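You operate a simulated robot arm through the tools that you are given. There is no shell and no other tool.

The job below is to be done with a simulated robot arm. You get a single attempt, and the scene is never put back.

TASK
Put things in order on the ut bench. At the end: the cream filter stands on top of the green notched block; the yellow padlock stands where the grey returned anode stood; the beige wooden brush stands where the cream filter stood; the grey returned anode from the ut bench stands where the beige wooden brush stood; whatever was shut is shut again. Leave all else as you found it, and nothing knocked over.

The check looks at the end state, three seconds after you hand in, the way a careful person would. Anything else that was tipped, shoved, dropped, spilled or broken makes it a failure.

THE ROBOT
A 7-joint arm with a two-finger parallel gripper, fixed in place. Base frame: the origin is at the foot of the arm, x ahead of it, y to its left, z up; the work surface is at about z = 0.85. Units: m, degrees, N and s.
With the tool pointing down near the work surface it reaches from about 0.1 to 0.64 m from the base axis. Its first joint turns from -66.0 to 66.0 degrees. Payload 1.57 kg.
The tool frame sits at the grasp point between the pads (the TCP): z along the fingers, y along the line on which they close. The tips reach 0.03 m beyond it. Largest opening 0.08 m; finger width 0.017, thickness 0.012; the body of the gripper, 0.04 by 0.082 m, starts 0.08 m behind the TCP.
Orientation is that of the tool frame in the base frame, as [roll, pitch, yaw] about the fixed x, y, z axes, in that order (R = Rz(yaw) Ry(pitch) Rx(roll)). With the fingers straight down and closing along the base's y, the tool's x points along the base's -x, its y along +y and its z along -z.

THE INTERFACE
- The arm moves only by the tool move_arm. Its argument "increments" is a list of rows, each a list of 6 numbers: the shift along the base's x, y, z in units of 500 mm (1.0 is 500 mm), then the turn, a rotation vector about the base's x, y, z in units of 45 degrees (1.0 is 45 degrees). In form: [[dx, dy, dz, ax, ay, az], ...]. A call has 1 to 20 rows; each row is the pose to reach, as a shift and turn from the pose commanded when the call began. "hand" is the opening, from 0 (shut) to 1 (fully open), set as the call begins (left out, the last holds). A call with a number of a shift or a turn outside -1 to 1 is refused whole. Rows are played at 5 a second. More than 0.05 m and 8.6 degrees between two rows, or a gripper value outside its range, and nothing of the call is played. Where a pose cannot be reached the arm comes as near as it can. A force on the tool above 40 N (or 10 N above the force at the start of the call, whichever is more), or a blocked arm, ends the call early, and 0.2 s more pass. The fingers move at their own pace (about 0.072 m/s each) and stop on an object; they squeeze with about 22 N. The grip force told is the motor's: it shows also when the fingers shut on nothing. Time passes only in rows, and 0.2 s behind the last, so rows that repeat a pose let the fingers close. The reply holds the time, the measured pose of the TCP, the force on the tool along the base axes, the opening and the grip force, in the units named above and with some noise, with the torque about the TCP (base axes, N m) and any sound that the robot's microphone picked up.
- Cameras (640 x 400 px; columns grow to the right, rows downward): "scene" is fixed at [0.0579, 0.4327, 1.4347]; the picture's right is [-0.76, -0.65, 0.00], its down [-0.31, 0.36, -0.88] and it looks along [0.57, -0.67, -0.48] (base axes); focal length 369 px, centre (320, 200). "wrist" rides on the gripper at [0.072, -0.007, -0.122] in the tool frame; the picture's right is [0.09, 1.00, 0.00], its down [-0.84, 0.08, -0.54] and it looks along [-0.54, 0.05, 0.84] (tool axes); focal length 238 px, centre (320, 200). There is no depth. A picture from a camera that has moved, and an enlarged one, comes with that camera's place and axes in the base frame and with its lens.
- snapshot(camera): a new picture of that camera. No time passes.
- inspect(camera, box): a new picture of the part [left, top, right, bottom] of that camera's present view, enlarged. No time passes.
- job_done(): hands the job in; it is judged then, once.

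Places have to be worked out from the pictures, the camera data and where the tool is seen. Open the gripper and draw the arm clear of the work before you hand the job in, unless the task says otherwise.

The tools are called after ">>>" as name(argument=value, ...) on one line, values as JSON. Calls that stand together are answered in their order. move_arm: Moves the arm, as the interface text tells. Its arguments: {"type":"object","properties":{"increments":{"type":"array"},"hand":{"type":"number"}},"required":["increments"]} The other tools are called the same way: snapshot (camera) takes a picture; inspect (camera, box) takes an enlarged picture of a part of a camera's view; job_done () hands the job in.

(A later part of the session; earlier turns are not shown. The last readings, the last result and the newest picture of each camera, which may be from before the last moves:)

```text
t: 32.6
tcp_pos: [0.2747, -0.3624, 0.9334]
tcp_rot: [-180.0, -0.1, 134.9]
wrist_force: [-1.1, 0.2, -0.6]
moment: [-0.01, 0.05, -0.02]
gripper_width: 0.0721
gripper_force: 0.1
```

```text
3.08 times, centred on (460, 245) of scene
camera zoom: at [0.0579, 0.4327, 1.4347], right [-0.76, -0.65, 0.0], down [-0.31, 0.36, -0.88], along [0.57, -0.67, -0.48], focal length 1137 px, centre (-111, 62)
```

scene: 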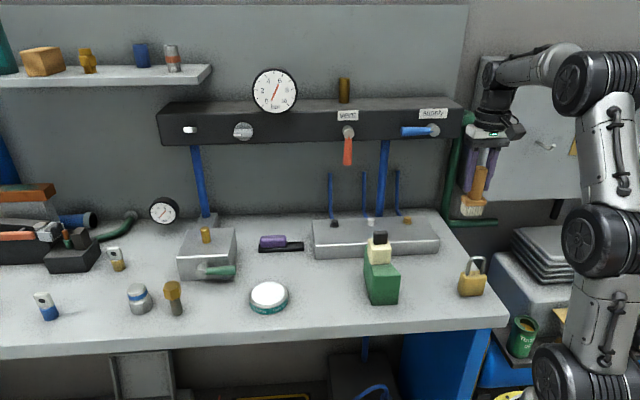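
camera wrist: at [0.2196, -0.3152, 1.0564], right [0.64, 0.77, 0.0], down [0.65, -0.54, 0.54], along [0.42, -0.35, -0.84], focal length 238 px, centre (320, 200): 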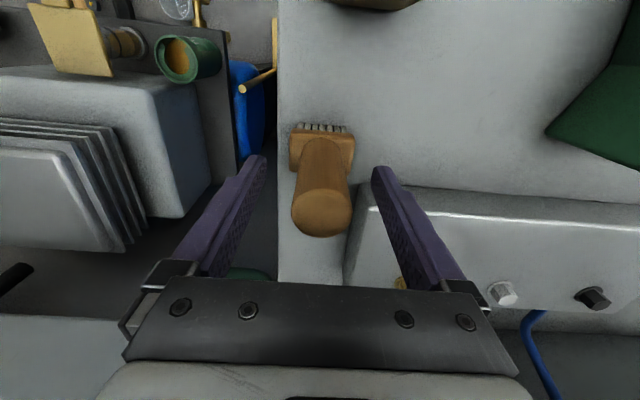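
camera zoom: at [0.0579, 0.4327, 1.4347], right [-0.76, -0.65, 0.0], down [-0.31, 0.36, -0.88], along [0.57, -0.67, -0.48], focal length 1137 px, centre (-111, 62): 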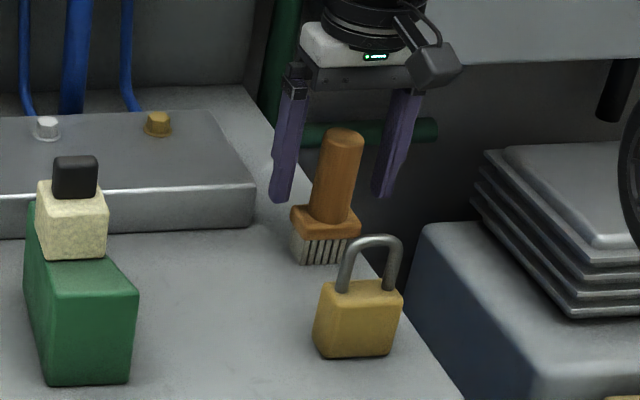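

The brush stands on its bristles in the filter's old place. I'll lift straight up, then begin the swing toward the anode while turning the tool.

>>> move_arm(increments=[[0, 0, 0.02, 0, 0, 0], [0, 0, 0.08, 0, 0, 0], [0, 0, 0.16, 0, 0, 0], [0, 0, 0.24, 0, 0, 0], [0, 0, 0.32, 0, 0, 0], [0, 0, 0.38, 0, 0, 0], [0, 0, 0.4, 0, 0, 0], [0.02, 0.041, 0.4, 0, 0, 0.053], [0.05, 0.103, 0.4, 0, 0, 0.133], [0.083, 0.171, 0.4, 0, 0, 0.222], [0.117, 0.24, 0.4, 0, 0, 0.311], [0.15, 0.308, 0.4, 0, 0, 0.4], [0.183, 0.377, 0.4, 0, 0, 0.489], [0.217, 0.446, 0.4, 0, 0, 0.578], [0.25, 0.514, 0.4, 0, 0, 0.667]], hand=1)

>>> inspect(camera="scene", box=[400, 200, 520, 310])

```text
t: 35.8
tcp_pos: [0.396, -0.1026, 1.1349]
tcp_rot: [180.0, -0.1, 164.9]
wrist_force: [-0.5, 0.3, -0.5]
moment: [-0.03, 0.01, -0.01]
gripper_width: 0.0803
gripper_force: 0.0
```

```text
3.64 times, centred on (460, 255) of scene
camera zoom: at [0.0579, 0.4327, 1.4347], right [-0.76, -0.65, 0.0], down [-0.31, 0.36, -0.88], along [0.57, -0.67, -0.48], focal length 1343 px, centre (-189, 0)
```

zoom: 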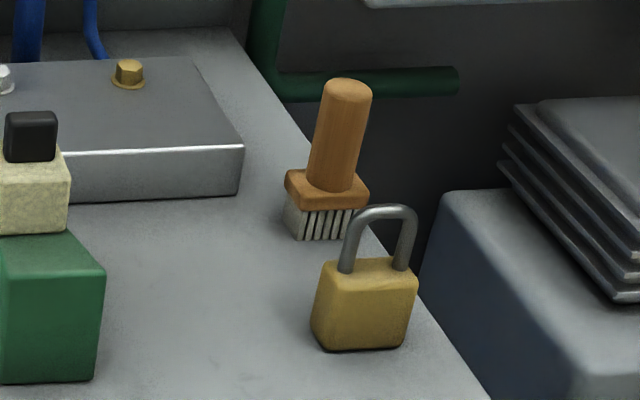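

The brush stands upright. I'm continuing toward the anode with the tool turning to close tangentially, staying at r≈0.55 to look at it.

>>> move_arm(increments=[[0.033, 0.064, 0, 0, 0, 0.086], [0.066, 0.127, 0, 0, 0, 0.172], [0.099, 0.19, 0, 0, 0, 0.258], [0.132, 0.254, 0, 0, 0, 0.344], [0.165, 0.318, -0.02, 0, 0, 0.43], [0.198, 0.381, -0.04, 0, 0, 0.517], [0.231, 0.445, -0.06, 0, 0, 0.603], [0.264, 0.508, -0.07, 0, 0, 0.689], [0.264, 0.508, -0.07, 0, 0, 0.689]])

>>> snapshot(camera="wrist")

>>> inspect(camera="wrist", box=[230, 60, 430, 220])

>>> snapshot(camera="scene")

```text
t: 37.8
tcp_pos: [0.5284, 0.1488, 1.0987]
tcp_rot: [180.0, 0.0, -163.9]
wrist_force: [0.0, -0.1, 0.4]
moment: [-0.02, -0.01, 0.0]
gripper_width: 0.0798
gripper_force: 0.1
```

```text
taken
camera wrist: at [0.4627, 0.1226, 1.2215], right [-0.36, 0.93, 0.0], down [0.78, 0.31, 0.54], along [0.5, 0.2, -0.84], focal length 238 px, centre (320, 200)
```

wrist: 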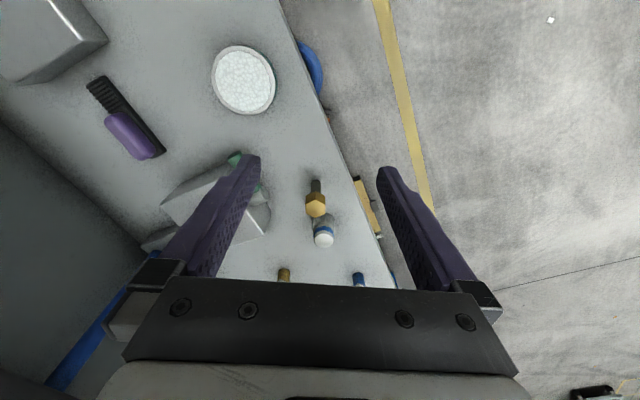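

```text
2.50 times, centred on (330, 140) of wrist
camera zoom: at [0.4627, 0.1226, 1.2215], right [-0.36, 0.93, 0.0], down [0.78, 0.31, 0.54], along [0.5, 0.2, -0.84], focal length 596 px, centre (295, 350)
```

zoom: 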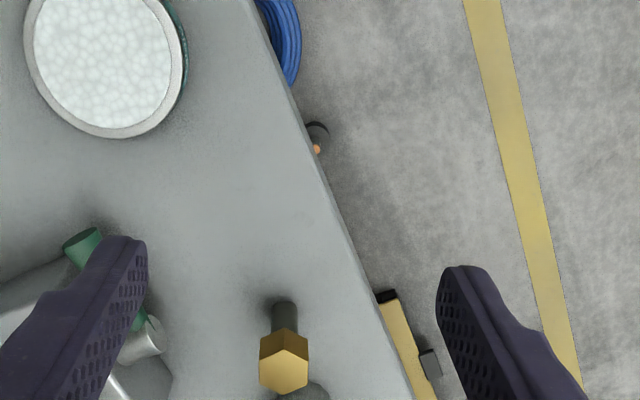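

```text
taken
```

scene: 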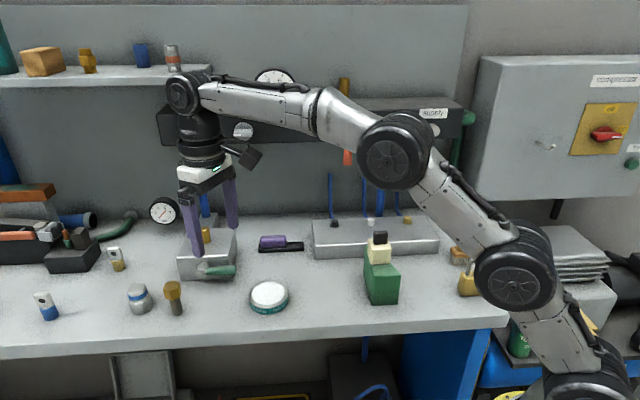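

The anode is visible between the fingers, just in front of the silver fitting. I'll enlarge it to find the hex flats and its axis.

>>> inspect(camera="wrist", box=[280, 165, 360, 255])

>>> inspect(camera="scene", box=[110, 260, 210, 330])

```text
4.44 times, centred on (320, 210) of wrist
camera zoom: at [0.4627, 0.1226, 1.2215], right [-0.36, 0.93, 0.0], down [0.78, 0.31, 0.54], along [0.5, 0.2, -0.84], focal length 1059 px, centre (320, 156)
```

zoom: 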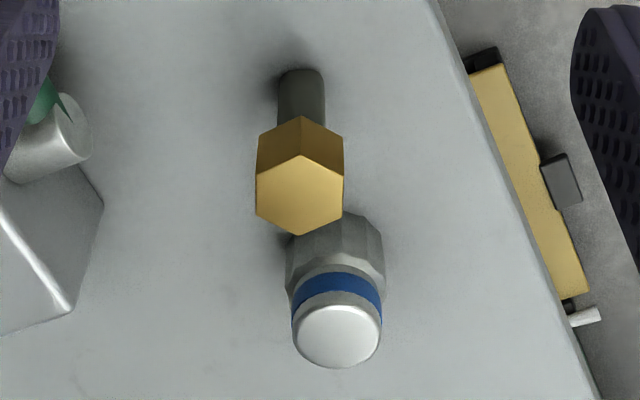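

```text
5.71 times, centred on (160, 295) of scene
camera zoom: at [0.0579, 0.4327, 1.4347], right [-0.76, -0.65, 0.0], down [-0.31, 0.36, -0.88], along [0.57, -0.67, -0.48], focal length 2111 px, centre (1234, -343)
```

zoom: 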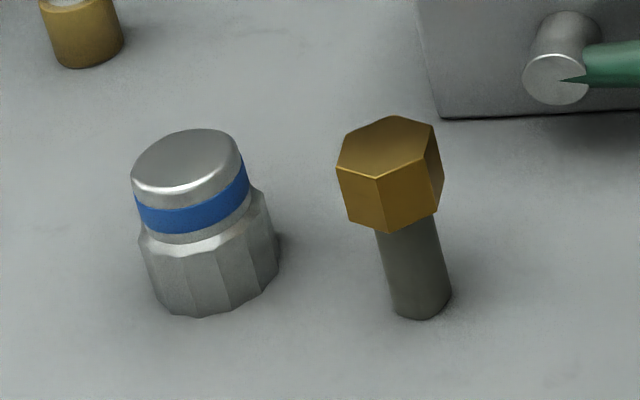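

The hex flats are 30 mm apart with normals near 111°, the anode axis is at about (0.660,0.191), the top is at z≈0.924 and the hex spans 0.898–0.924. I'll rotate the tool 5° to match the flats first.

>>> move_arm(increments=[[0, 0, 0, 0, 0, 0.06], [0, 0, 0, 0, 0, 0.113], [0, 0, 0, 0, 0, 0.113]])

>>> move_arm(increments=[[0.02, 0.006, 0, 0.02, -0.052, 0], [0.055, 0.018, 0, 0.04, -0.104, 0], [0.09, 0.029, -0.01, 0.06, -0.155, 0], [0.125, 0.04, -0.03, 0.08, -0.207, 0], [0.16, 0.052, -0.06, 0.1, -0.259, 0], [0.195, 0.063, -0.09, 0.12, -0.311, 0], [0.23, 0.074, -0.13, 0.14, -0.363, 0], [0.25, 0.081, -0.15, 0.161, -0.414, 0], [0.2626, 0.0848, -0.16, 0.161, -0.414, 0], [0.2626, 0.0848, -0.16, 0.161, -0.414, 0]])

>>> snapshot(camera="wrist")

>>> snapshot(camera="scene")

```text
t: 38.6
tcp_pos: [0.5298, 0.1494, 1.0992]
tcp_rot: [180.0, -0.1, -158.9]
wrist_force: [-0.4, 0.1, 0.8]
moment: [-0.01, -0.02, 0.01]
gripper_width: 0.0805
gripper_force: 0.2
```

```text
t: 40.8
tcp_pos: [0.6632, 0.1914, 1.0185]
tcp_rot: [179.8, 20.0, -159.0]
wrist_force: [-0.5, 1.4, 0.4]
moment: [-0.02, 0.01, 0.02]
gripper_width: 0.0802
gripper_force: 0.0
```

```text
taken
camera wrist: at [0.5636, 0.1466, 1.1089], right [-0.44, 0.9, -0.03], down [0.53, 0.29, 0.8], along [0.72, 0.33, -0.6], focal length 238 px, centre (320, 200)
```

wrist: 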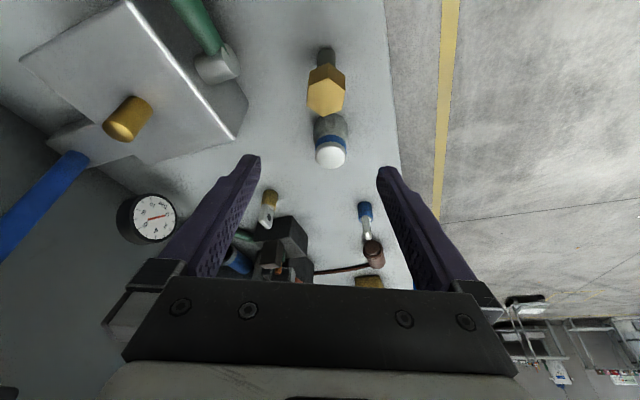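

```text
taken
```

scene: 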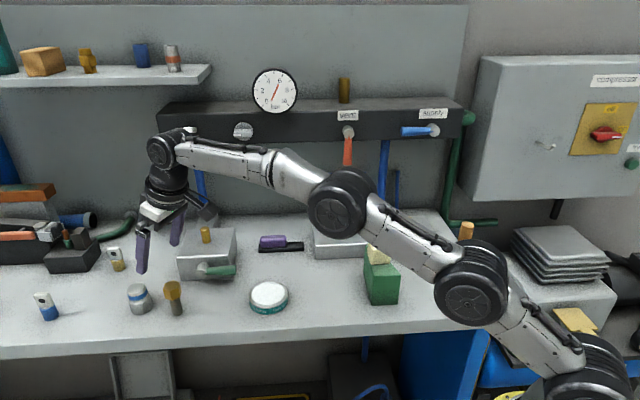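

The tilted pose is reached accurately at (0.663,0.191,1.019). I'll enlarge the anode to check its lateral alignment between the fingers.

>>> inspect(camera="wrist", box=[270, 30, 380, 180])

```text
2.67 times, centred on (325, 105) of wrist
camera zoom: at [0.5636, 0.1466, 1.1089], right [-0.44, 0.9, -0.03], down [0.53, 0.29, 0.8], along [0.72, 0.33, -0.6], focal length 636 px, centre (307, 453)
```

zoom: 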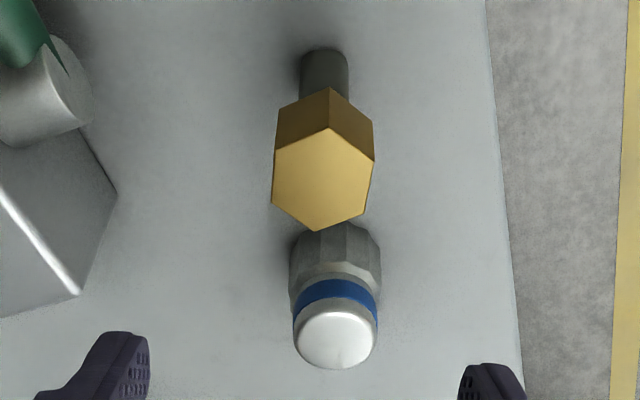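

The anode is laterally centred (within about 1 mm) and about 4 mm inward of the TCP. I'll correct that and descend to just above the head for a last check.

>>> move_arm(increments=[[-0.004, 0, -0.03, 0, 0, 0], [-0.008, -0.001, -0.06, 0, 0, 0], [-0.008, -0.001, -0.09, 0, 0, 0], [-0.008, -0.001, -0.11, 0, 0, 0], [-0.008, -0.001, -0.117, 0, 0, 0], [-0.008, -0.001, -0.117, 0, 0, 0]])

>>> snapshot(camera="wrist")

>>> inspect(camera="wrist", box=[240, 60, 400, 220])

>>> inspect(camera="scene", box=[80, 200, 260, 330])

```text
t: 42.2
tcp_pos: [0.6587, 0.1899, 0.9597]
tcp_rot: [179.9, 20.0, -158.9]
wrist_force: [-0.2, 0.1, -0.2]
moment: [0.01, 0.01, 0.0]
gripper_width: 0.0801
gripper_force: 0.2
```

```text
taken
camera wrist: at [0.5594, 0.1456, 1.0515], right [-0.44, 0.9, -0.03], down [0.53, 0.29, 0.8], along [0.72, 0.33, -0.61], focal length 238 px, centre (320, 200)
```

wrist: 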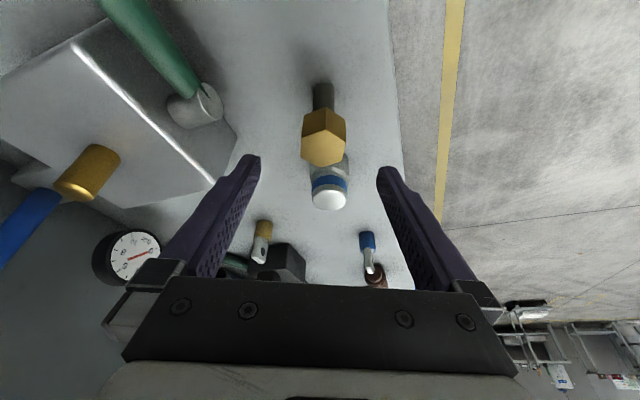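

```text
2.50 times, centred on (320, 140) of wrist
camera zoom: at [0.5594, 0.1456, 1.0515], right [-0.44, 0.9, -0.03], down [0.53, 0.29, 0.8], along [0.72, 0.33, -0.61], focal length 596 px, centre (320, 350)
```

zoom: 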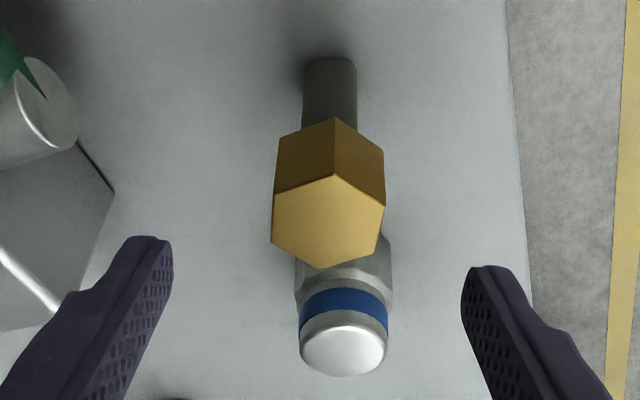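

```text
3.08 times, centred on (170, 265) of scene
camera zoom: at [0.0579, 0.4327, 1.4347], right [-0.76, -0.65, 0.0], down [-0.31, 0.36, -0.88], along [0.57, -0.67, -0.48], focal length 1137 px, centre (782, 0)
```

zoom: 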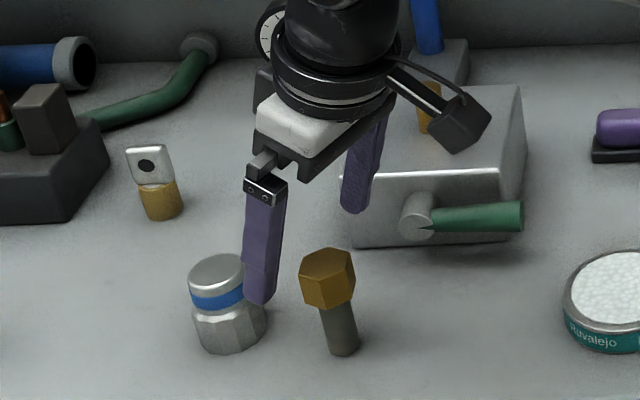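

The anode is centred within 1 mm and its flats are square to the fingers. I'll narrow the opening to 60 mm and descend to TCP z≈0.909.

>>> move_arm(increments=[[0, 0, 0, 0, 0, 0], [0, 0, -0.02, 0, 0, 0], [0, 0, -0.04, 0, 0, 0], [0, 0, -0.06, 0, 0, 0], [0, 0, -0.08, 0, 0, 0], [0, 0, -0.094, 0, 0, 0], [0, 0, -0.101, 0, 0, 0], [0, 0, -0.101, 0, 0, 0]], hand=0.75)

>>> snapshot(camera="wrist")

>>> inspect(camera="scene", box=[80, 200, 260, 330])

```text
t: 44.0
tcp_pos: [0.6581, 0.1915, 0.91]
tcp_rot: [179.9, 19.9, -158.9]
wrist_force: [0.8, -0.6, -0.2]
moment: [0.0, -0.02, 0.0]
gripper_width: 0.0601
gripper_force: 0.1
```

```text
taken
camera wrist: at [0.5592, 0.1462, 1.0004], right [-0.44, 0.9, -0.03], down [0.53, 0.29, 0.8], along [0.72, 0.33, -0.61], focal length 238 px, centre (320, 200)
```

wrist: 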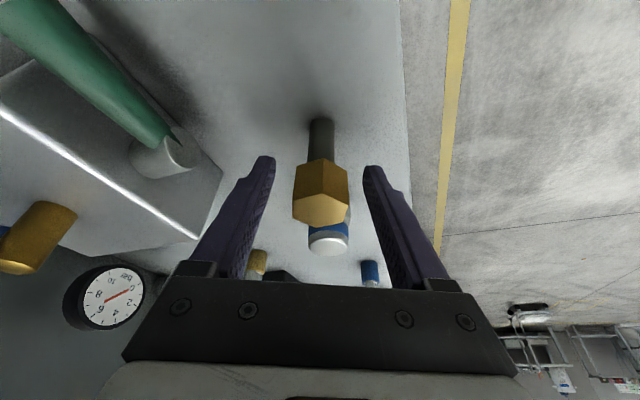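

```text
3.08 times, centred on (170, 265) of scene
camera zoom: at [0.0579, 0.4327, 1.4347], right [-0.76, -0.65, 0.0], down [-0.31, 0.36, -0.88], along [0.57, -0.67, -0.48], focal length 1137 px, centre (782, 0)
```

zoom: 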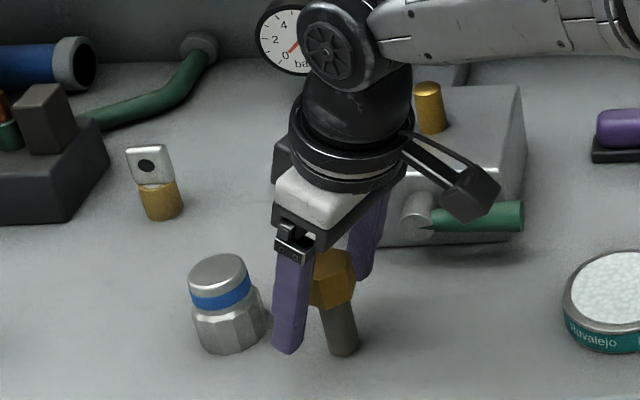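

The fingers straddle the hex with the fitting clear. I'm closing on the hex flats.

>>> move_arm(increments=[[0, 0, 0, 0, 0, 0], [0, 0, 0, 0, 0, 0], [0, 0, 0, 0, 0, 0], [0, 0, 0, 0, 0, 0], [0, 0, 0, 0, 0, 0]], hand=0)

>>> snapshot(camera="wrist")

>>> inspect(camera="scene", box=[80, 200, 260, 330])

```text
t: 45.2
tcp_pos: [0.6584, 0.1909, 0.9101]
tcp_rot: [179.9, 20.1, -158.8]
wrist_force: [0.2, -0.4, 0.4]
moment: [0.0, -0.03, 0.03]
gripper_width: 0.0295
gripper_force: 21.9
```

```text
taken
camera wrist: at [0.5592, 0.1461, 1.0006], right [-0.44, 0.9, -0.03], down [0.53, 0.29, 0.8], along [0.72, 0.33, -0.61], focal length 238 px, centre (320, 200)
```

wrist: 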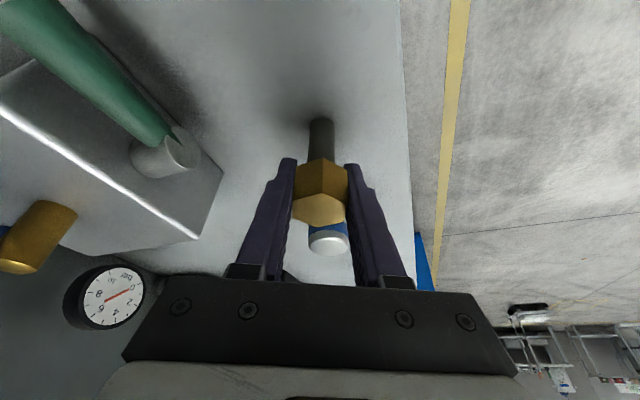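

```text
3.08 times, centred on (170, 265) of scene
camera zoom: at [0.0579, 0.4327, 1.4347], right [-0.76, -0.65, 0.0], down [-0.31, 0.36, -0.88], along [0.57, -0.67, -0.48], focal length 1137 px, centre (782, 0)
```

zoom: 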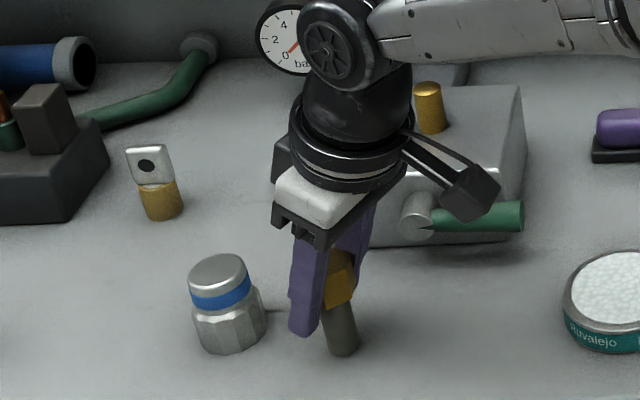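

The anode is gripped on its flats at 29.5 mm. I'll lift it straight up 0.13 m first and verify it stays upright in the grip.

>>> move_arm(increments=[[0, 0, 0.01, 0, 0, 0], [0, 0, 0.04, 0, 0, 0], [0, 0, 0.09, 0, 0, 0], [0, 0, 0.15, 0, 0, 0], [0, 0, 0.21, 0, 0, 0], [0, 0, 0.25, 0, 0, 0], [0, 0, 0.26, 0, 0, 0], [0, 0, 0.26, 0, 0, 0]])

>>> snapshot(camera="wrist")

>>> inspect(camera="scene", box=[80, 180, 260, 330])

```text
t: 47.0
tcp_pos: [0.6581, 0.1922, 1.0401]
tcp_rot: [179.9, 20.0, -158.9]
wrist_force: [-0.5, -0.2, -1.0]
moment: [0.03, 0.03, -0.02]
gripper_width: 0.0294
gripper_force: 22.1
```

```text
taken
camera wrist: at [0.5591, 0.1478, 1.1304], right [-0.44, 0.9, -0.03], down [0.53, 0.29, 0.8], along [0.72, 0.33, -0.61], focal length 238 px, centre (320, 200)
```

wrist: 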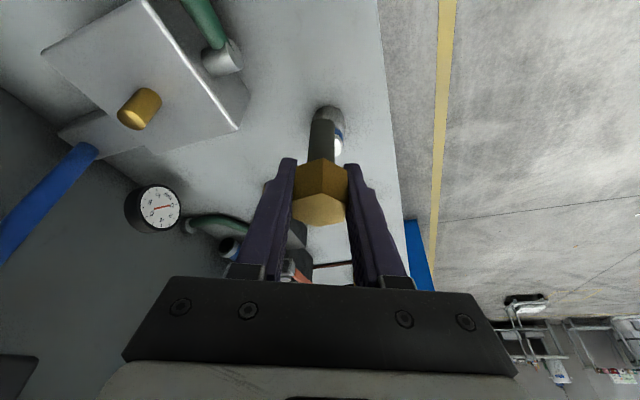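

```text
2.67 times, centred on (170, 255) of scene
camera zoom: at [0.0579, 0.4327, 1.4347], right [-0.76, -0.65, 0.0], down [-0.31, 0.36, -0.88], along [0.57, -0.67, -0.48], focal length 985 px, centre (720, 53)
```

zoom: 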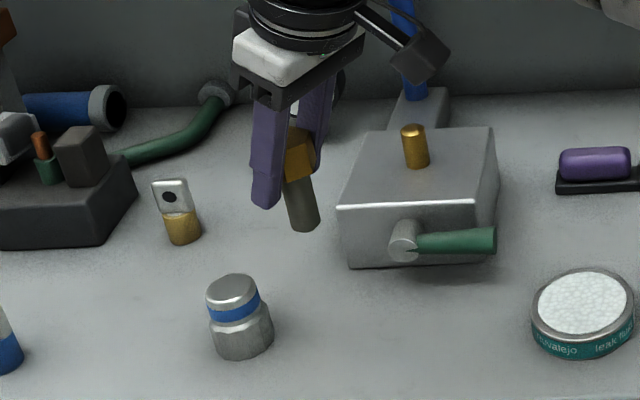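

The anode hangs upright and hasn't slipped in the grip. Now I'll carry it to the brush's old spot at (0.469,-0.029), rotating the tool -25° so the tilt stays radial.

>>> move_arm(increments=[[-0.02, -0.024, 0, 0, 0, -0.03], [-0.06, -0.07, 0, 0, 0, -0.088], [-0.105, -0.122, 0, 0, 0, -0.154], [-0.15, -0.175, 0, 0, 0, -0.22], [-0.195, -0.227, 0, 0, 0, -0.286], [-0.24, -0.28, 0, 0, 0, -0.352], [-0.285, -0.332, 0, 0, 0, -0.418], [-0.33, -0.384, 0, 0, 0, -0.484], [-0.36, -0.42, 0, 0, 0, -0.53], [-0.379, -0.441, 0, 0, 0, -0.556], [-0.379, -0.441, 0, 0, 0, -0.556], [-0.379, -0.441, 0, 0, 0, -0.556]])

>>> snapshot(camera="wrist")

>>> snapshot(camera="scene")

```text
t: 49.6
tcp_pos: [0.4701, -0.0286, 1.0393]
tcp_rot: [179.9, 19.9, 176.1]
wrist_force: [-0.6, 0.6, 0.3]
moment: [0.01, 0.01, -0.04]
gripper_width: 0.0295
gripper_force: 21.4
```

```text
taken
camera wrist: at [0.36, -0.0274, 1.13], right [-0.02, 1.0, -0.03], down [0.6, 0.04, 0.8], along [0.8, 0.0, -0.61], focal length 238 px, centre (320, 200)
```

wrist: 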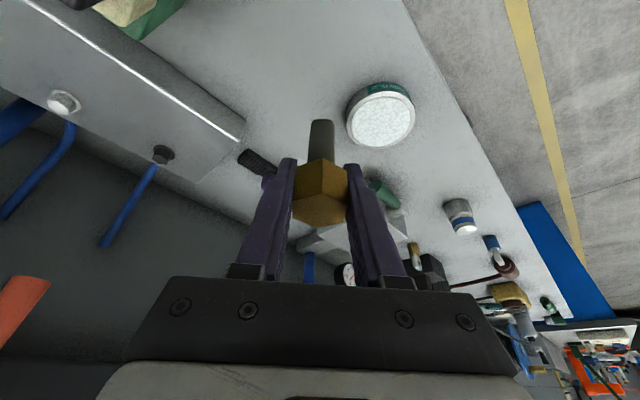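

```text
taken
```

scene: 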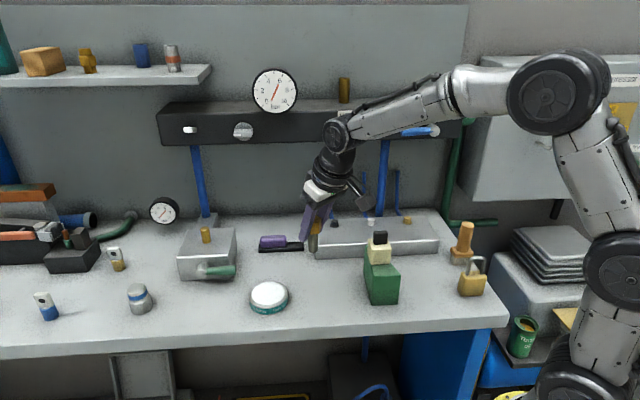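

I'm positioned over the brush's old spot with the tin and block clear. Next I lower to about 12 mm above the bench.

>>> move_arm(increments=[[-0.001, 0, -0.03, 0, 0, 0], [-0.002, -0.001, -0.08, 0, 0, 0], [-0.002, -0.001, -0.13, 0, 0, 0], [-0.002, -0.001, -0.18, 0, 0, 0], [-0.002, -0.001, -0.215, 0, 0, 0], [-0.002, -0.001, -0.232, 0, 0, 0], [-0.002, -0.001, -0.236, 0, 0, 0], [-0.002, -0.001, -0.236, 0, 0, 0]])

>>> snapshot(camera="wrist")

>>> inspect(camera="scene", box=[240, 190, 400, 320])

```text
t: 51.4
tcp_pos: [0.4665, -0.0312, 0.922]
tcp_rot: [179.9, 20.1, 176.1]
wrist_force: [0.8, 0.4, -1.9]
moment: [0.0, -0.02, 0.02]
gripper_width: 0.0296
gripper_force: 21.8
```

```text
taken
camera wrist: at [0.3576, -0.0287, 1.0124], right [-0.02, 1.0, -0.03], down [0.61, 0.04, 0.8], along [0.8, 0.0, -0.61], focal length 238 px, centre (320, 200)
```

wrist: 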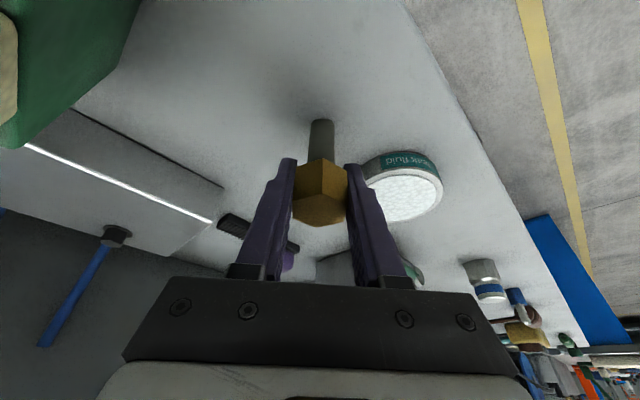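

```text
3.08 times, centred on (320, 255) of scene
camera zoom: at [0.0579, 0.4327, 1.4347], right [-0.76, -0.65, 0.0], down [-0.31, 0.36, -0.88], along [0.57, -0.67, -0.48], focal length 1137 px, centre (320, 31)
```

zoom: 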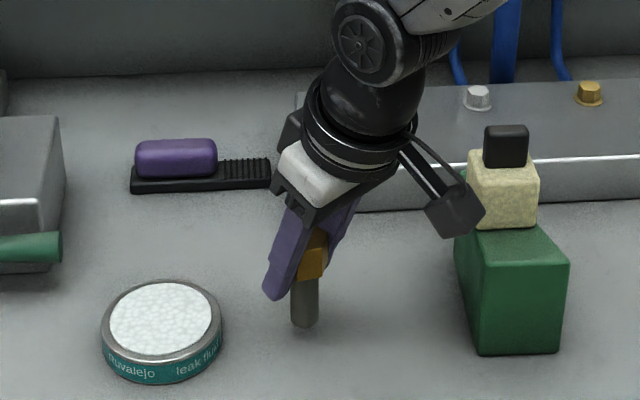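

The anode is upright over the spot and the tin is well clear. I'm lowering in 1–2 mm steps to contact, expected at TCP z≈0.910.

>>> move_arm(increments=[[0.001, 0.001, -0.005, 0, 0, 0], [0.002, 0.002, -0.01, 0, 0, 0], [0.002, 0.002, -0.015, 0, 0, 0], [0.002, 0.002, -0.019, 0, 0, 0], [0.002, 0.002, -0.022, 0, 0, 0], [0.002, 0.002, -0.022, 0, 0, 0]])

>>> inspect(camera="scene", box=[240, 190, 400, 320])

```text
t: 52.8
tcp_pos: [0.4694, -0.0292, 0.9112]
tcp_rot: [179.8, 20.0, 176.0]
wrist_force: [-0.3, 0.3, -0.3]
moment: [-0.02, 0.02, 0.02]
gripper_width: 0.0293
gripper_force: 21.9
```

```text
3.08 times, centred on (320, 255) of scene
camera zoom: at [0.0579, 0.4327, 1.4347], right [-0.76, -0.65, 0.0], down [-0.31, 0.36, -0.88], along [0.57, -0.67, -0.48], focal length 1137 px, centre (320, 31)
```

zoom: 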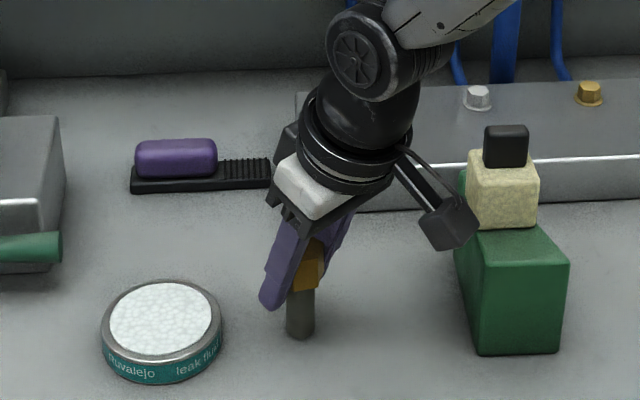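

No contact force yet at z≈0.911. I'll continue in sub-millimetre steps.

>>> move_arm(increments=[[0, 0, -0.001, 0, 0, 0], [0, 0, -0.002, 0, 0, 0], [0, 0, -0.003, 0, 0, 0], [0, 0, -0.003, 0, 0, 0]])

```text
t: 53.8
tcp_pos: [0.4684, -0.029, 0.9095]
tcp_rot: [179.9, 20.1, 176.2]
wrist_force: [0.6, 0.4, 0.1]
moment: [0.02, -0.02, 0.04]
gripper_width: 0.0294
gripper_force: 21.8
```

>>> move_arm(increments=[[0, 0, -0.001, 0, 0, 0], [0, 0, -0.002, 0, 0, 0], [0, 0, -0.002, 0, 0, 0]])

```text
t: 54.6
tcp_pos: [0.4683, -0.029, 0.9097]
tcp_rot: [179.8, 20.3, 176.0]
wrist_force: [-4.5, 1.8, 13.0]
moment: [0.1, 0.29, 0.0]
gripper_width: 0.0294
gripper_force: 21.6
```

Contact is at about 13 N. I'll back off half a millimetre to relax the preload before opening.

>>> move_arm(increments=[[0, 0, 0.0005, 0, 0, 0], [0, 0, 0.001, 0, 0, 0], [0, 0, 0.001, 0, 0, 0]])

>>> snapshot(camera="wrist")

```text
t: 55.4
tcp_pos: [0.4691, -0.028, 0.9111]
tcp_rot: [180.0, 20.0, 176.1]
wrist_force: [-0.2, -4.6, 12.1]
moment: [-0.21, 0.04, 0.02]
gripper_width: 0.0294
gripper_force: 21.9
```

```text
taken
camera wrist: at [0.3604, -0.0273, 1.0002], right [-0.02, 1.0, -0.03], down [0.6, 0.04, 0.8], along [0.8, 0.0, -0.6], focal length 238 px, centre (320, 200)
```

wrist: 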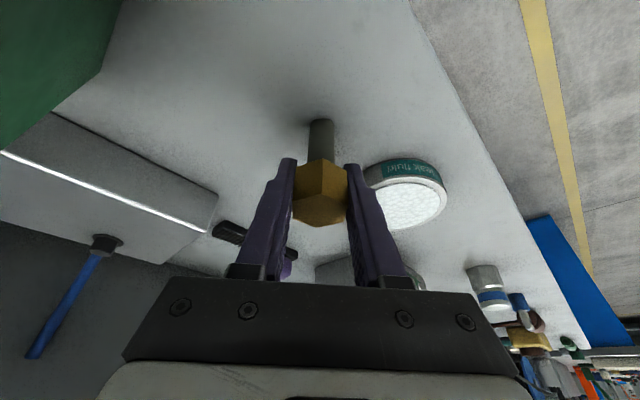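

Still about 12 N, so I'll back off a little further.

>>> move_arm(increments=[[0, 0, 0.0005, 0, 0, 0], [0, 0, 0.001, 0, 0, 0], [0, 0, 0.001, 0, 0, 0]])

```text
t: 56.2
tcp_pos: [0.4697, -0.0275, 0.9097]
tcp_rot: [179.8, 20.0, 176.2]
wrist_force: [2.1, -0.6, 6.7]
moment: [-0.01, -0.15, -0.02]
gripper_width: 0.0296
gripper_force: 21.7
```

Preload is down to about 7 N with the rod seated. I'm opening to 56 mm while holding still.

>>> move_arm(increments=[[0, 0, 0, 0, 0, 0], [0, 0, 0, 0, 0, 0], [0, 0, 0, 0, 0, 0], [0, 0, 0, 0, 0, 0]], hand=0.7)

>>> snapshot(camera="wrist")

>>> inspect(camera="scene", box=[240, 190, 400, 320])

```text
t: 57.2
tcp_pos: [0.4689, -0.0272, 0.9103]
tcp_rot: [179.9, 20.1, 176.1]
wrist_force: [0.2, -0.2, -0.3]
moment: [0.01, -0.01, -0.04]
gripper_width: 0.056
gripper_force: 0.2
```

```text
taken
camera wrist: at [0.3602, -0.0272, 1.0004], right [-0.02, 1.0, -0.03], down [0.6, 0.04, 0.8], along [0.8, 0.0, -0.61], focal length 238 px, centre (320, 200)
```

wrist: 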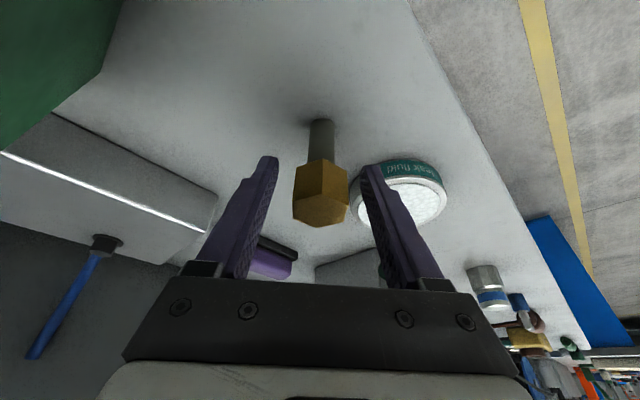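

```text
3.08 times, centred on (320, 255) of scene
camera zoom: at [0.0579, 0.4327, 1.4347], right [-0.76, -0.65, 0.0], down [-0.31, 0.36, -0.88], along [0.57, -0.67, -0.48], focal length 1137 px, centre (320, 31)
```

zoom: 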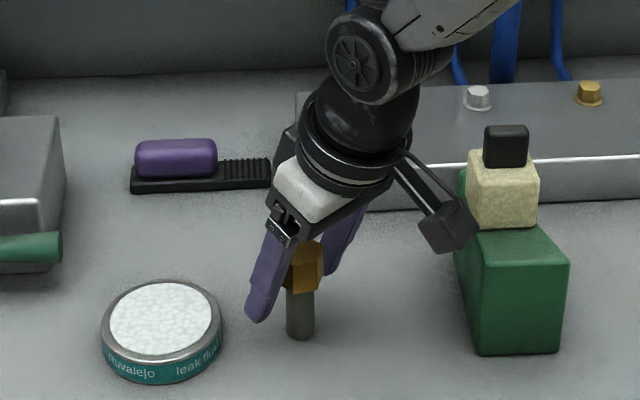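

The anode stands on its own. I'll lift straight up clear of it.

>>> move_arm(increments=[[0, 0, 0.01, 0, 0, 0], [0, 0, 0.04, 0, 0, 0], [0, 0, 0.09, 0, 0, 0], [0, 0, 0.15, 0, 0, 0], [0, 0, 0.22, 0, 0, 0], [0, 0, 0.29, 0, 0, 0], [0, 0, 0.35, 0, 0, 0], [0, 0, 0.38, 0, 0, 0], [0, 0, 0.38, 0, 0, 0]])

>>> inspect(camera="scene", box=[240, 190, 400, 320])

```text
t: 59.2
tcp_pos: [0.4697, -0.0291, 1.1018]
tcp_rot: [179.8, 20.0, 176.1]
wrist_force: [0.7, 0.2, 0.0]
moment: [-0.02, 0.0, -0.02]
gripper_width: 0.056
gripper_force: 0.1
```

```text
3.08 times, centred on (320, 255) of scene
camera zoom: at [0.0579, 0.4327, 1.4347], right [-0.76, -0.65, 0.0], down [-0.31, 0.36, -0.88], along [0.57, -0.67, -0.48], focal length 1137 px, centre (320, 31)
```

zoom: 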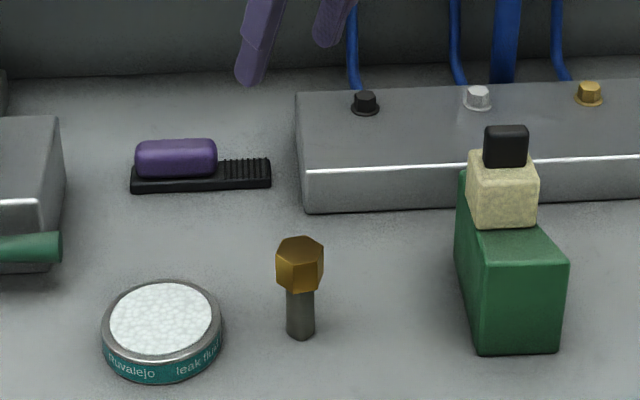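

The anode stands upright in the brush's old place. Next is the padlock: I'll move to hover above it at about (0.207,-0.275), turning the tool to close along the bench with the same 20° outward tilt.

>>> move_arm(increments=[[-0.025, -0.023, 0, 0, 0, -0.043], [-0.07, -0.066, 0, 0, 0, -0.122], [-0.12, -0.112, 0, 0, 0, -0.209], [-0.17, -0.159, 0, 0, 0, -0.296], [-0.22, -0.206, 0, 0, 0, -0.383], [-0.27, -0.253, 0, 0, 0, -0.47], [-0.32, -0.3, 0, 0, 0, -0.557], [-0.37, -0.347, 0, 0, 0, -0.644], [-0.42, -0.394, -0.01, 0, 0, -0.73], [-0.465, -0.436, -0.03, 0, 0, -0.81], [-0.505, -0.473, -0.06, 0, 0, -0.878], [-0.525, -0.492, -0.08, 0, 0, -0.913], [-0.525, -0.492, -0.08, 0, 0, -0.913]], hand=1)

>>> snapshot(camera="wrist")

>>> snapshot(camera="scene")

```text
t: 62.0
tcp_pos: [0.207, -0.2751, 1.0594]
tcp_rot: [-179.9, 20.0, 135.0]
wrist_force: [-0.1, 0.2, -0.7]
moment: [0.0, -0.05, -0.04]
gripper_width: 0.0799
gripper_force: 0.1
```

```text
taken
camera wrist: at [0.125, -0.2019, 1.15], right [0.64, 0.77, -0.03], down [0.48, -0.37, 0.8], along [0.6, -0.53, -0.61], focal length 238 px, centre (320, 200)
```

wrist: 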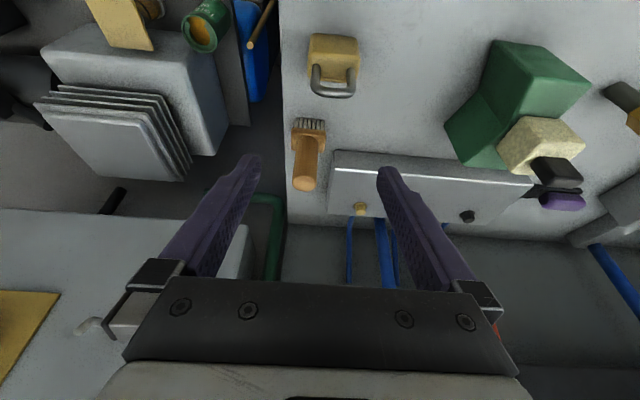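

```text
taken
```

scene: 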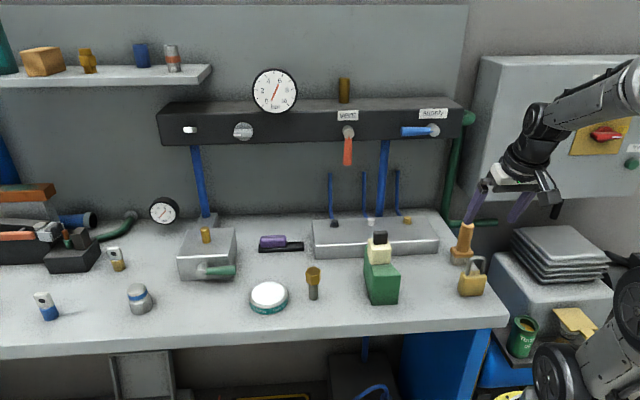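

The pose is reached. I'll enlarge the padlock to measure its body and orientation.

>>> inspect(camera="wrist", box=[270, 10, 400, 120])

>>> inspect(camera="scene", box=[430, 210, 520, 310])

```text
3.64 times, centred on (335, 65) of wrist
camera zoom: at [0.125, -0.2019, 1.15], right [0.64, 0.77, -0.03], down [0.48, -0.37, 0.8], along [0.6, -0.53, -0.61], focal length 867 px, centre (266, 691)
```

zoom: 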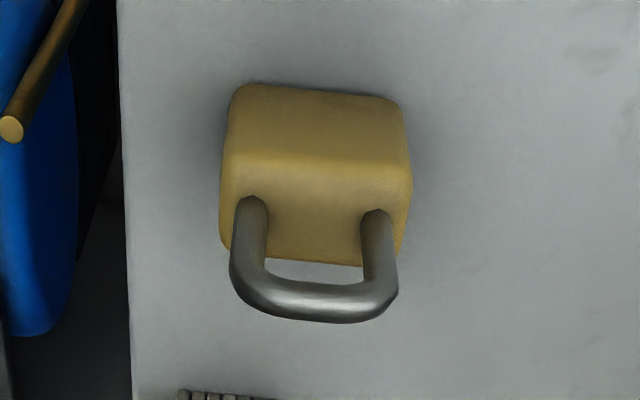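

```text
4.00 times, centred on (475, 260) of scene
camera zoom: at [0.0579, 0.4327, 1.4347], right [-0.76, -0.65, 0.0], down [-0.31, 0.36, -0.88], along [0.57, -0.67, -0.48], focal length 1478 px, centre (-300, -40)
```

zoom: 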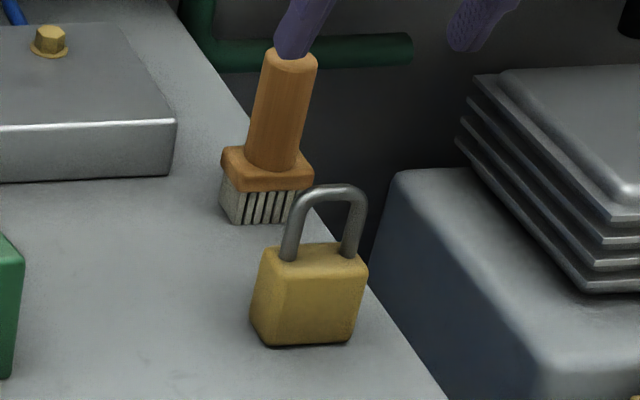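

The padlock body is about 50 mm wide along the bench, 27 mm thick and 50 mm high, with the shackle top near z≈0.95 and the centre at about (0.2136,-0.2703). I'll shift to centre and descend partway to verify.

>>> move_arm(increments=[[0.006, 0.004, -0.01, 0, 0, 0], [0.013, 0.0096, -0.04, 0, 0, 0], [0.013, 0.0096, -0.08, 0, 0, 0], [0.013, 0.0096, -0.12, 0, 0, 0], [0.013, 0.0096, -0.15, 0, 0, 0], [0.013, 0.0096, -0.165, 0, 0, 0], [0.013, 0.0096, -0.165, 0, 0, 0]])

>>> snapshot(camera="wrist")

>>> inspect(camera="wrist", box=[220, 30, 440, 210])

>>> inspect(camera="scene", box=[430, 180, 550, 310])

```text
t: 63.6
tcp_pos: [0.2136, -0.2686, 0.9759]
tcp_rot: [179.9, 19.9, 134.9]
wrist_force: [0.5, -0.7, 0.0]
moment: [-0.02, 0.01, 0.01]
gripper_width: 0.0805
gripper_force: 0.1
```

```text
taken
camera wrist: at [0.1319, -0.1958, 1.0658], right [0.64, 0.77, -0.03], down [0.48, -0.37, 0.8], along [0.6, -0.53, -0.61], focal length 238 px, centre (320, 200)
```

wrist: 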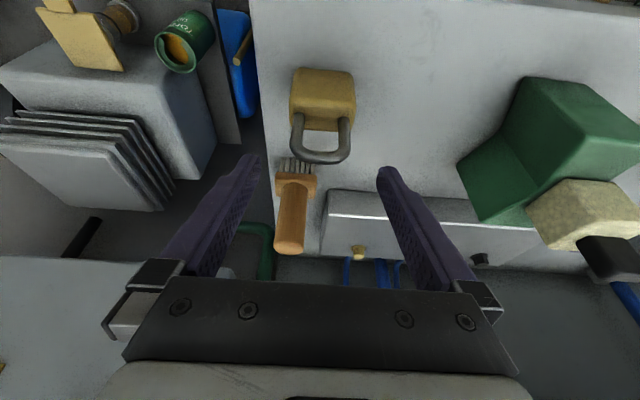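

```text
2.22 times, centred on (330, 120) of wrist
camera zoom: at [0.1319, -0.1958, 1.0658], right [0.64, 0.77, -0.03], down [0.48, -0.37, 0.8], along [0.6, -0.53, -0.61], focal length 530 px, centre (298, 378)
```

zoom: 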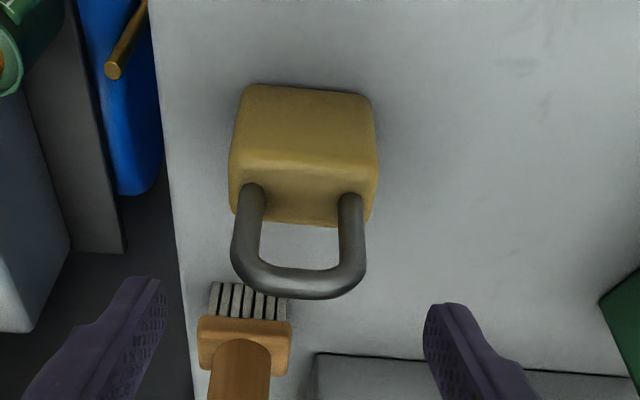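

```text
3.08 times, centred on (490, 245) of scene
camera zoom: at [0.0579, 0.4327, 1.4347], right [-0.76, -0.65, 0.0], down [-0.31, 0.36, -0.88], along [0.57, -0.67, -0.48], focal length 1137 px, centre (-203, 62)
```

zoom: 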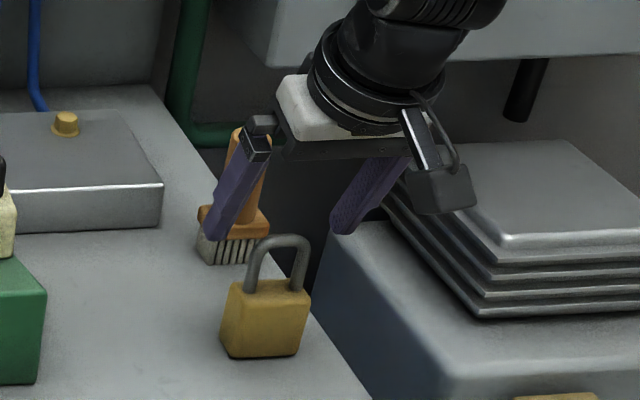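

The padlock is centred within about 1.5 mm. I'm descending to TCP z≈0.889 around the body.

>>> move_arm(increments=[[-0.002, -0.002, -0.03, 0, 0, 0], [-0.002, -0.002, -0.065, 0, 0, 0], [-0.002, -0.002, -0.1, 0, 0, 0], [-0.002, -0.002, -0.13, 0, 0, 0], [-0.002, -0.002, -0.155, 0, 0, 0], [-0.002, -0.002, -0.17, 0, 0, 0], [-0.002, -0.002, -0.174, 0, 0, 0], [-0.002, -0.002, -0.174, 0, 0, 0]])

>>> snapshot(camera="wrist")

>>> inspect(camera="scene", box=[430, 180, 550, 310])

```text
t: 65.4
tcp_pos: [0.2135, -0.2699, 0.8911]
tcp_rot: [179.9, 20.1, 135.1]
wrist_force: [0.4, -0.3, 0.4]
moment: [-0.01, 0.01, -0.01]
gripper_width: 0.0801
gripper_force: 0.0
```

```text
taken
camera wrist: at [0.1308, -0.1973, 0.981], right [0.64, 0.77, -0.03], down [0.48, -0.37, 0.8], along [0.6, -0.53, -0.61], focal length 238 px, centre (320, 200)
```

wrist: 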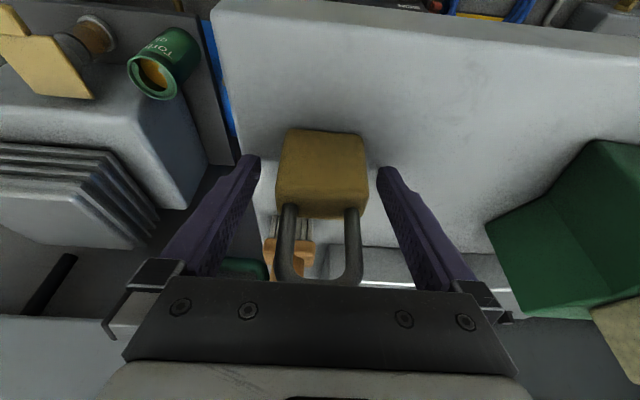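

```text
3.08 times, centred on (490, 245) of scene
camera zoom: at [0.0579, 0.4327, 1.4347], right [-0.76, -0.65, 0.0], down [-0.31, 0.36, -0.88], along [0.57, -0.67, -0.48], focal length 1137 px, centre (-203, 62)
```

zoom: 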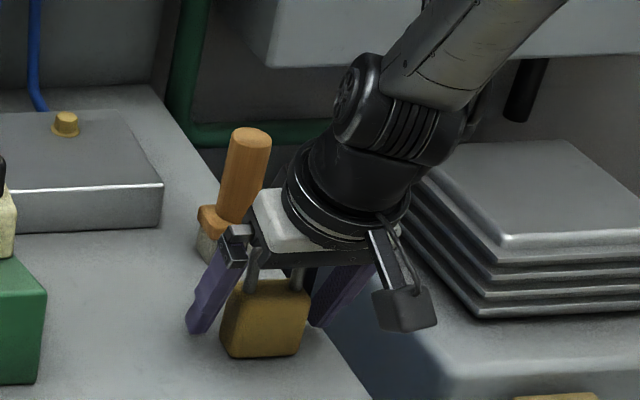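

The fingers straddle the body with no contact force. I'm closing on the padlock.

>>> move_arm(increments=[[0, 0, 0, 0, 0, 0], [0, 0, 0, 0, 0, 0], [0, 0, 0, 0, 0, 0], [0, 0, 0, 0, 0, 0], [0, 0, 0, 0, 0, 0]], hand=0)

>>> snapshot(camera="wrist")

>>> inspect(camera="scene", box=[430, 180, 550, 310])

```text
t: 66.6
tcp_pos: [0.2126, -0.2711, 0.8908]
tcp_rot: [179.9, 20.0, 135.0]
wrist_force: [-0.7, -0.6, 1.3]
moment: [-0.05, 0.0, 0.01]
gripper_width: 0.0517
gripper_force: 21.9
```

```text
taken
camera wrist: at [0.1308, -0.1973, 0.9811], right [0.64, 0.77, -0.03], down [0.48, -0.37, 0.8], along [0.6, -0.53, -0.61], focal length 238 px, centre (320, 200)
```

wrist: 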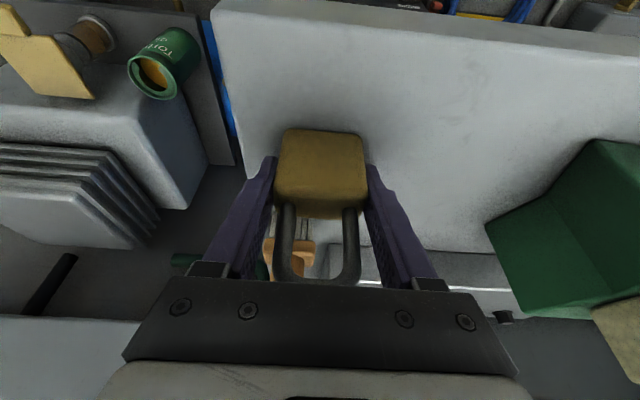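

```text
3.08 times, centred on (490, 245) of scene
camera zoom: at [0.0579, 0.4327, 1.4347], right [-0.76, -0.65, 0.0], down [-0.31, 0.36, -0.88], along [0.57, -0.67, -0.48], focal length 1137 px, centre (-203, 62)
```

zoom: 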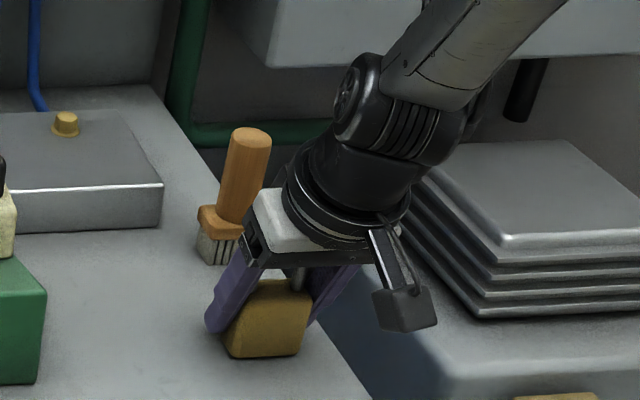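

The padlock is gripped at 51.7 mm. I'll lift straight up 0.22 m.

>>> move_arm(increments=[[0, 0, 0.01, 0, 0, 0], [0, 0, 0.04, 0, 0, 0], [0, 0, 0.09, 0, 0, 0], [0, 0, 0.15, 0, 0, 0], [0, 0, 0.22, 0, 0, 0], [0, 0, 0.29, 0, 0, 0], [0, 0, 0.36, 0, 0, 0], [0, 0, 0.41, 0, 0, 0], [0, 0, 0.44, 0, 0, 0], [0, 0, 0.44, 0, 0, 0]])

>>> snapshot(camera="wrist")

>>> snapshot(camera="scene")

```text
t: 68.8
tcp_pos: [0.2119, -0.2699, 1.1107]
tcp_rot: [179.9, 20.0, 135.0]
wrist_force: [0.6, -0.5, -1.5]
moment: [-0.07, 0.0, 0.01]
gripper_width: 0.0517
gripper_force: 21.9
```

```text
taken
camera wrist: at [0.1307, -0.1969, 1.2006], right [0.64, 0.77, -0.03], down [0.48, -0.37, 0.8], along [0.6, -0.53, -0.61], focal length 238 px, centre (320, 200)
```

wrist: 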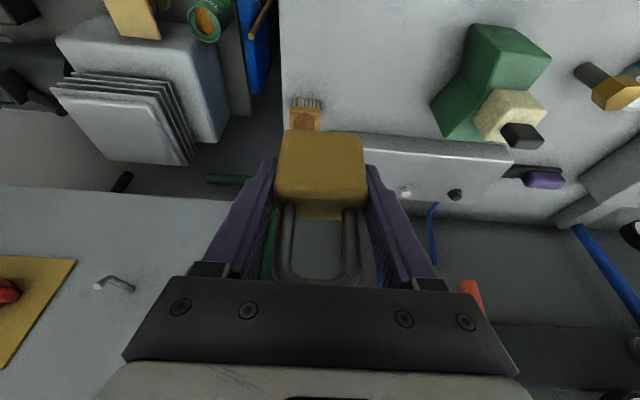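

```text
taken
```

scene: 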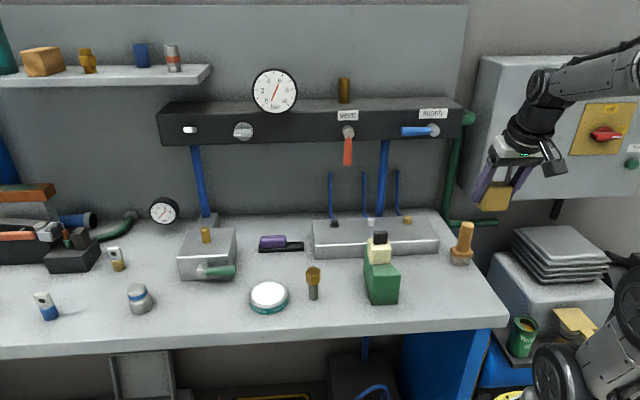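

The padlock is held securely upright. I'll carry it halfway at z≈1.11, turning the tool with it.

>>> move_arm(increments=[[0.02, 0.021, 0, 0, 0, 0.031], [0.06, 0.062, 0, 0, 0, 0.092], [0.105, 0.109, 0, 0, 0, 0.16], [0.15, 0.155, 0, 0, 0, 0.229], [0.195, 0.202, 0, 0, 0, 0.298], [0.24, 0.248, 0, 0, 0, 0.366], [0.285, 0.295, 0, 0, 0, 0.435], [0.33, 0.341, 0, 0, 0, 0.503], [0.375, 0.388, 0, 0, 0, 0.572], [0.415, 0.429, 0, 0, 0, 0.633], [0.446, 0.461, 0, 0, 0, 0.68]])

>>> snapshot(camera="scene")

```text
t: 71.2
tcp_pos: [0.4365, -0.0392, 1.1104]
tcp_rot: [179.9, 19.9, 165.6]
wrist_force: [-1.5, 0.2, -1.4]
moment: [-0.02, 0.02, 0.0]
gripper_width: 0.0519
gripper_force: 22.0
```

```text
taken
```

scene: 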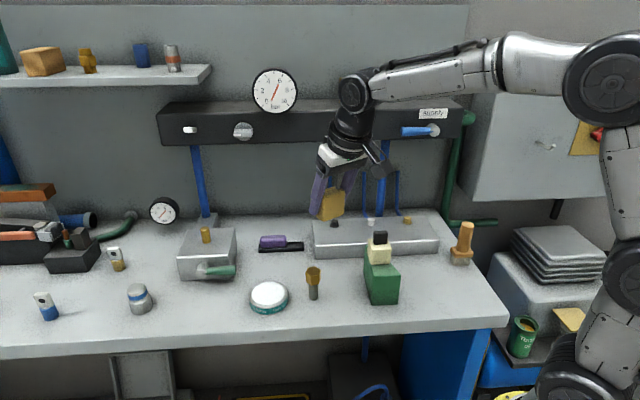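

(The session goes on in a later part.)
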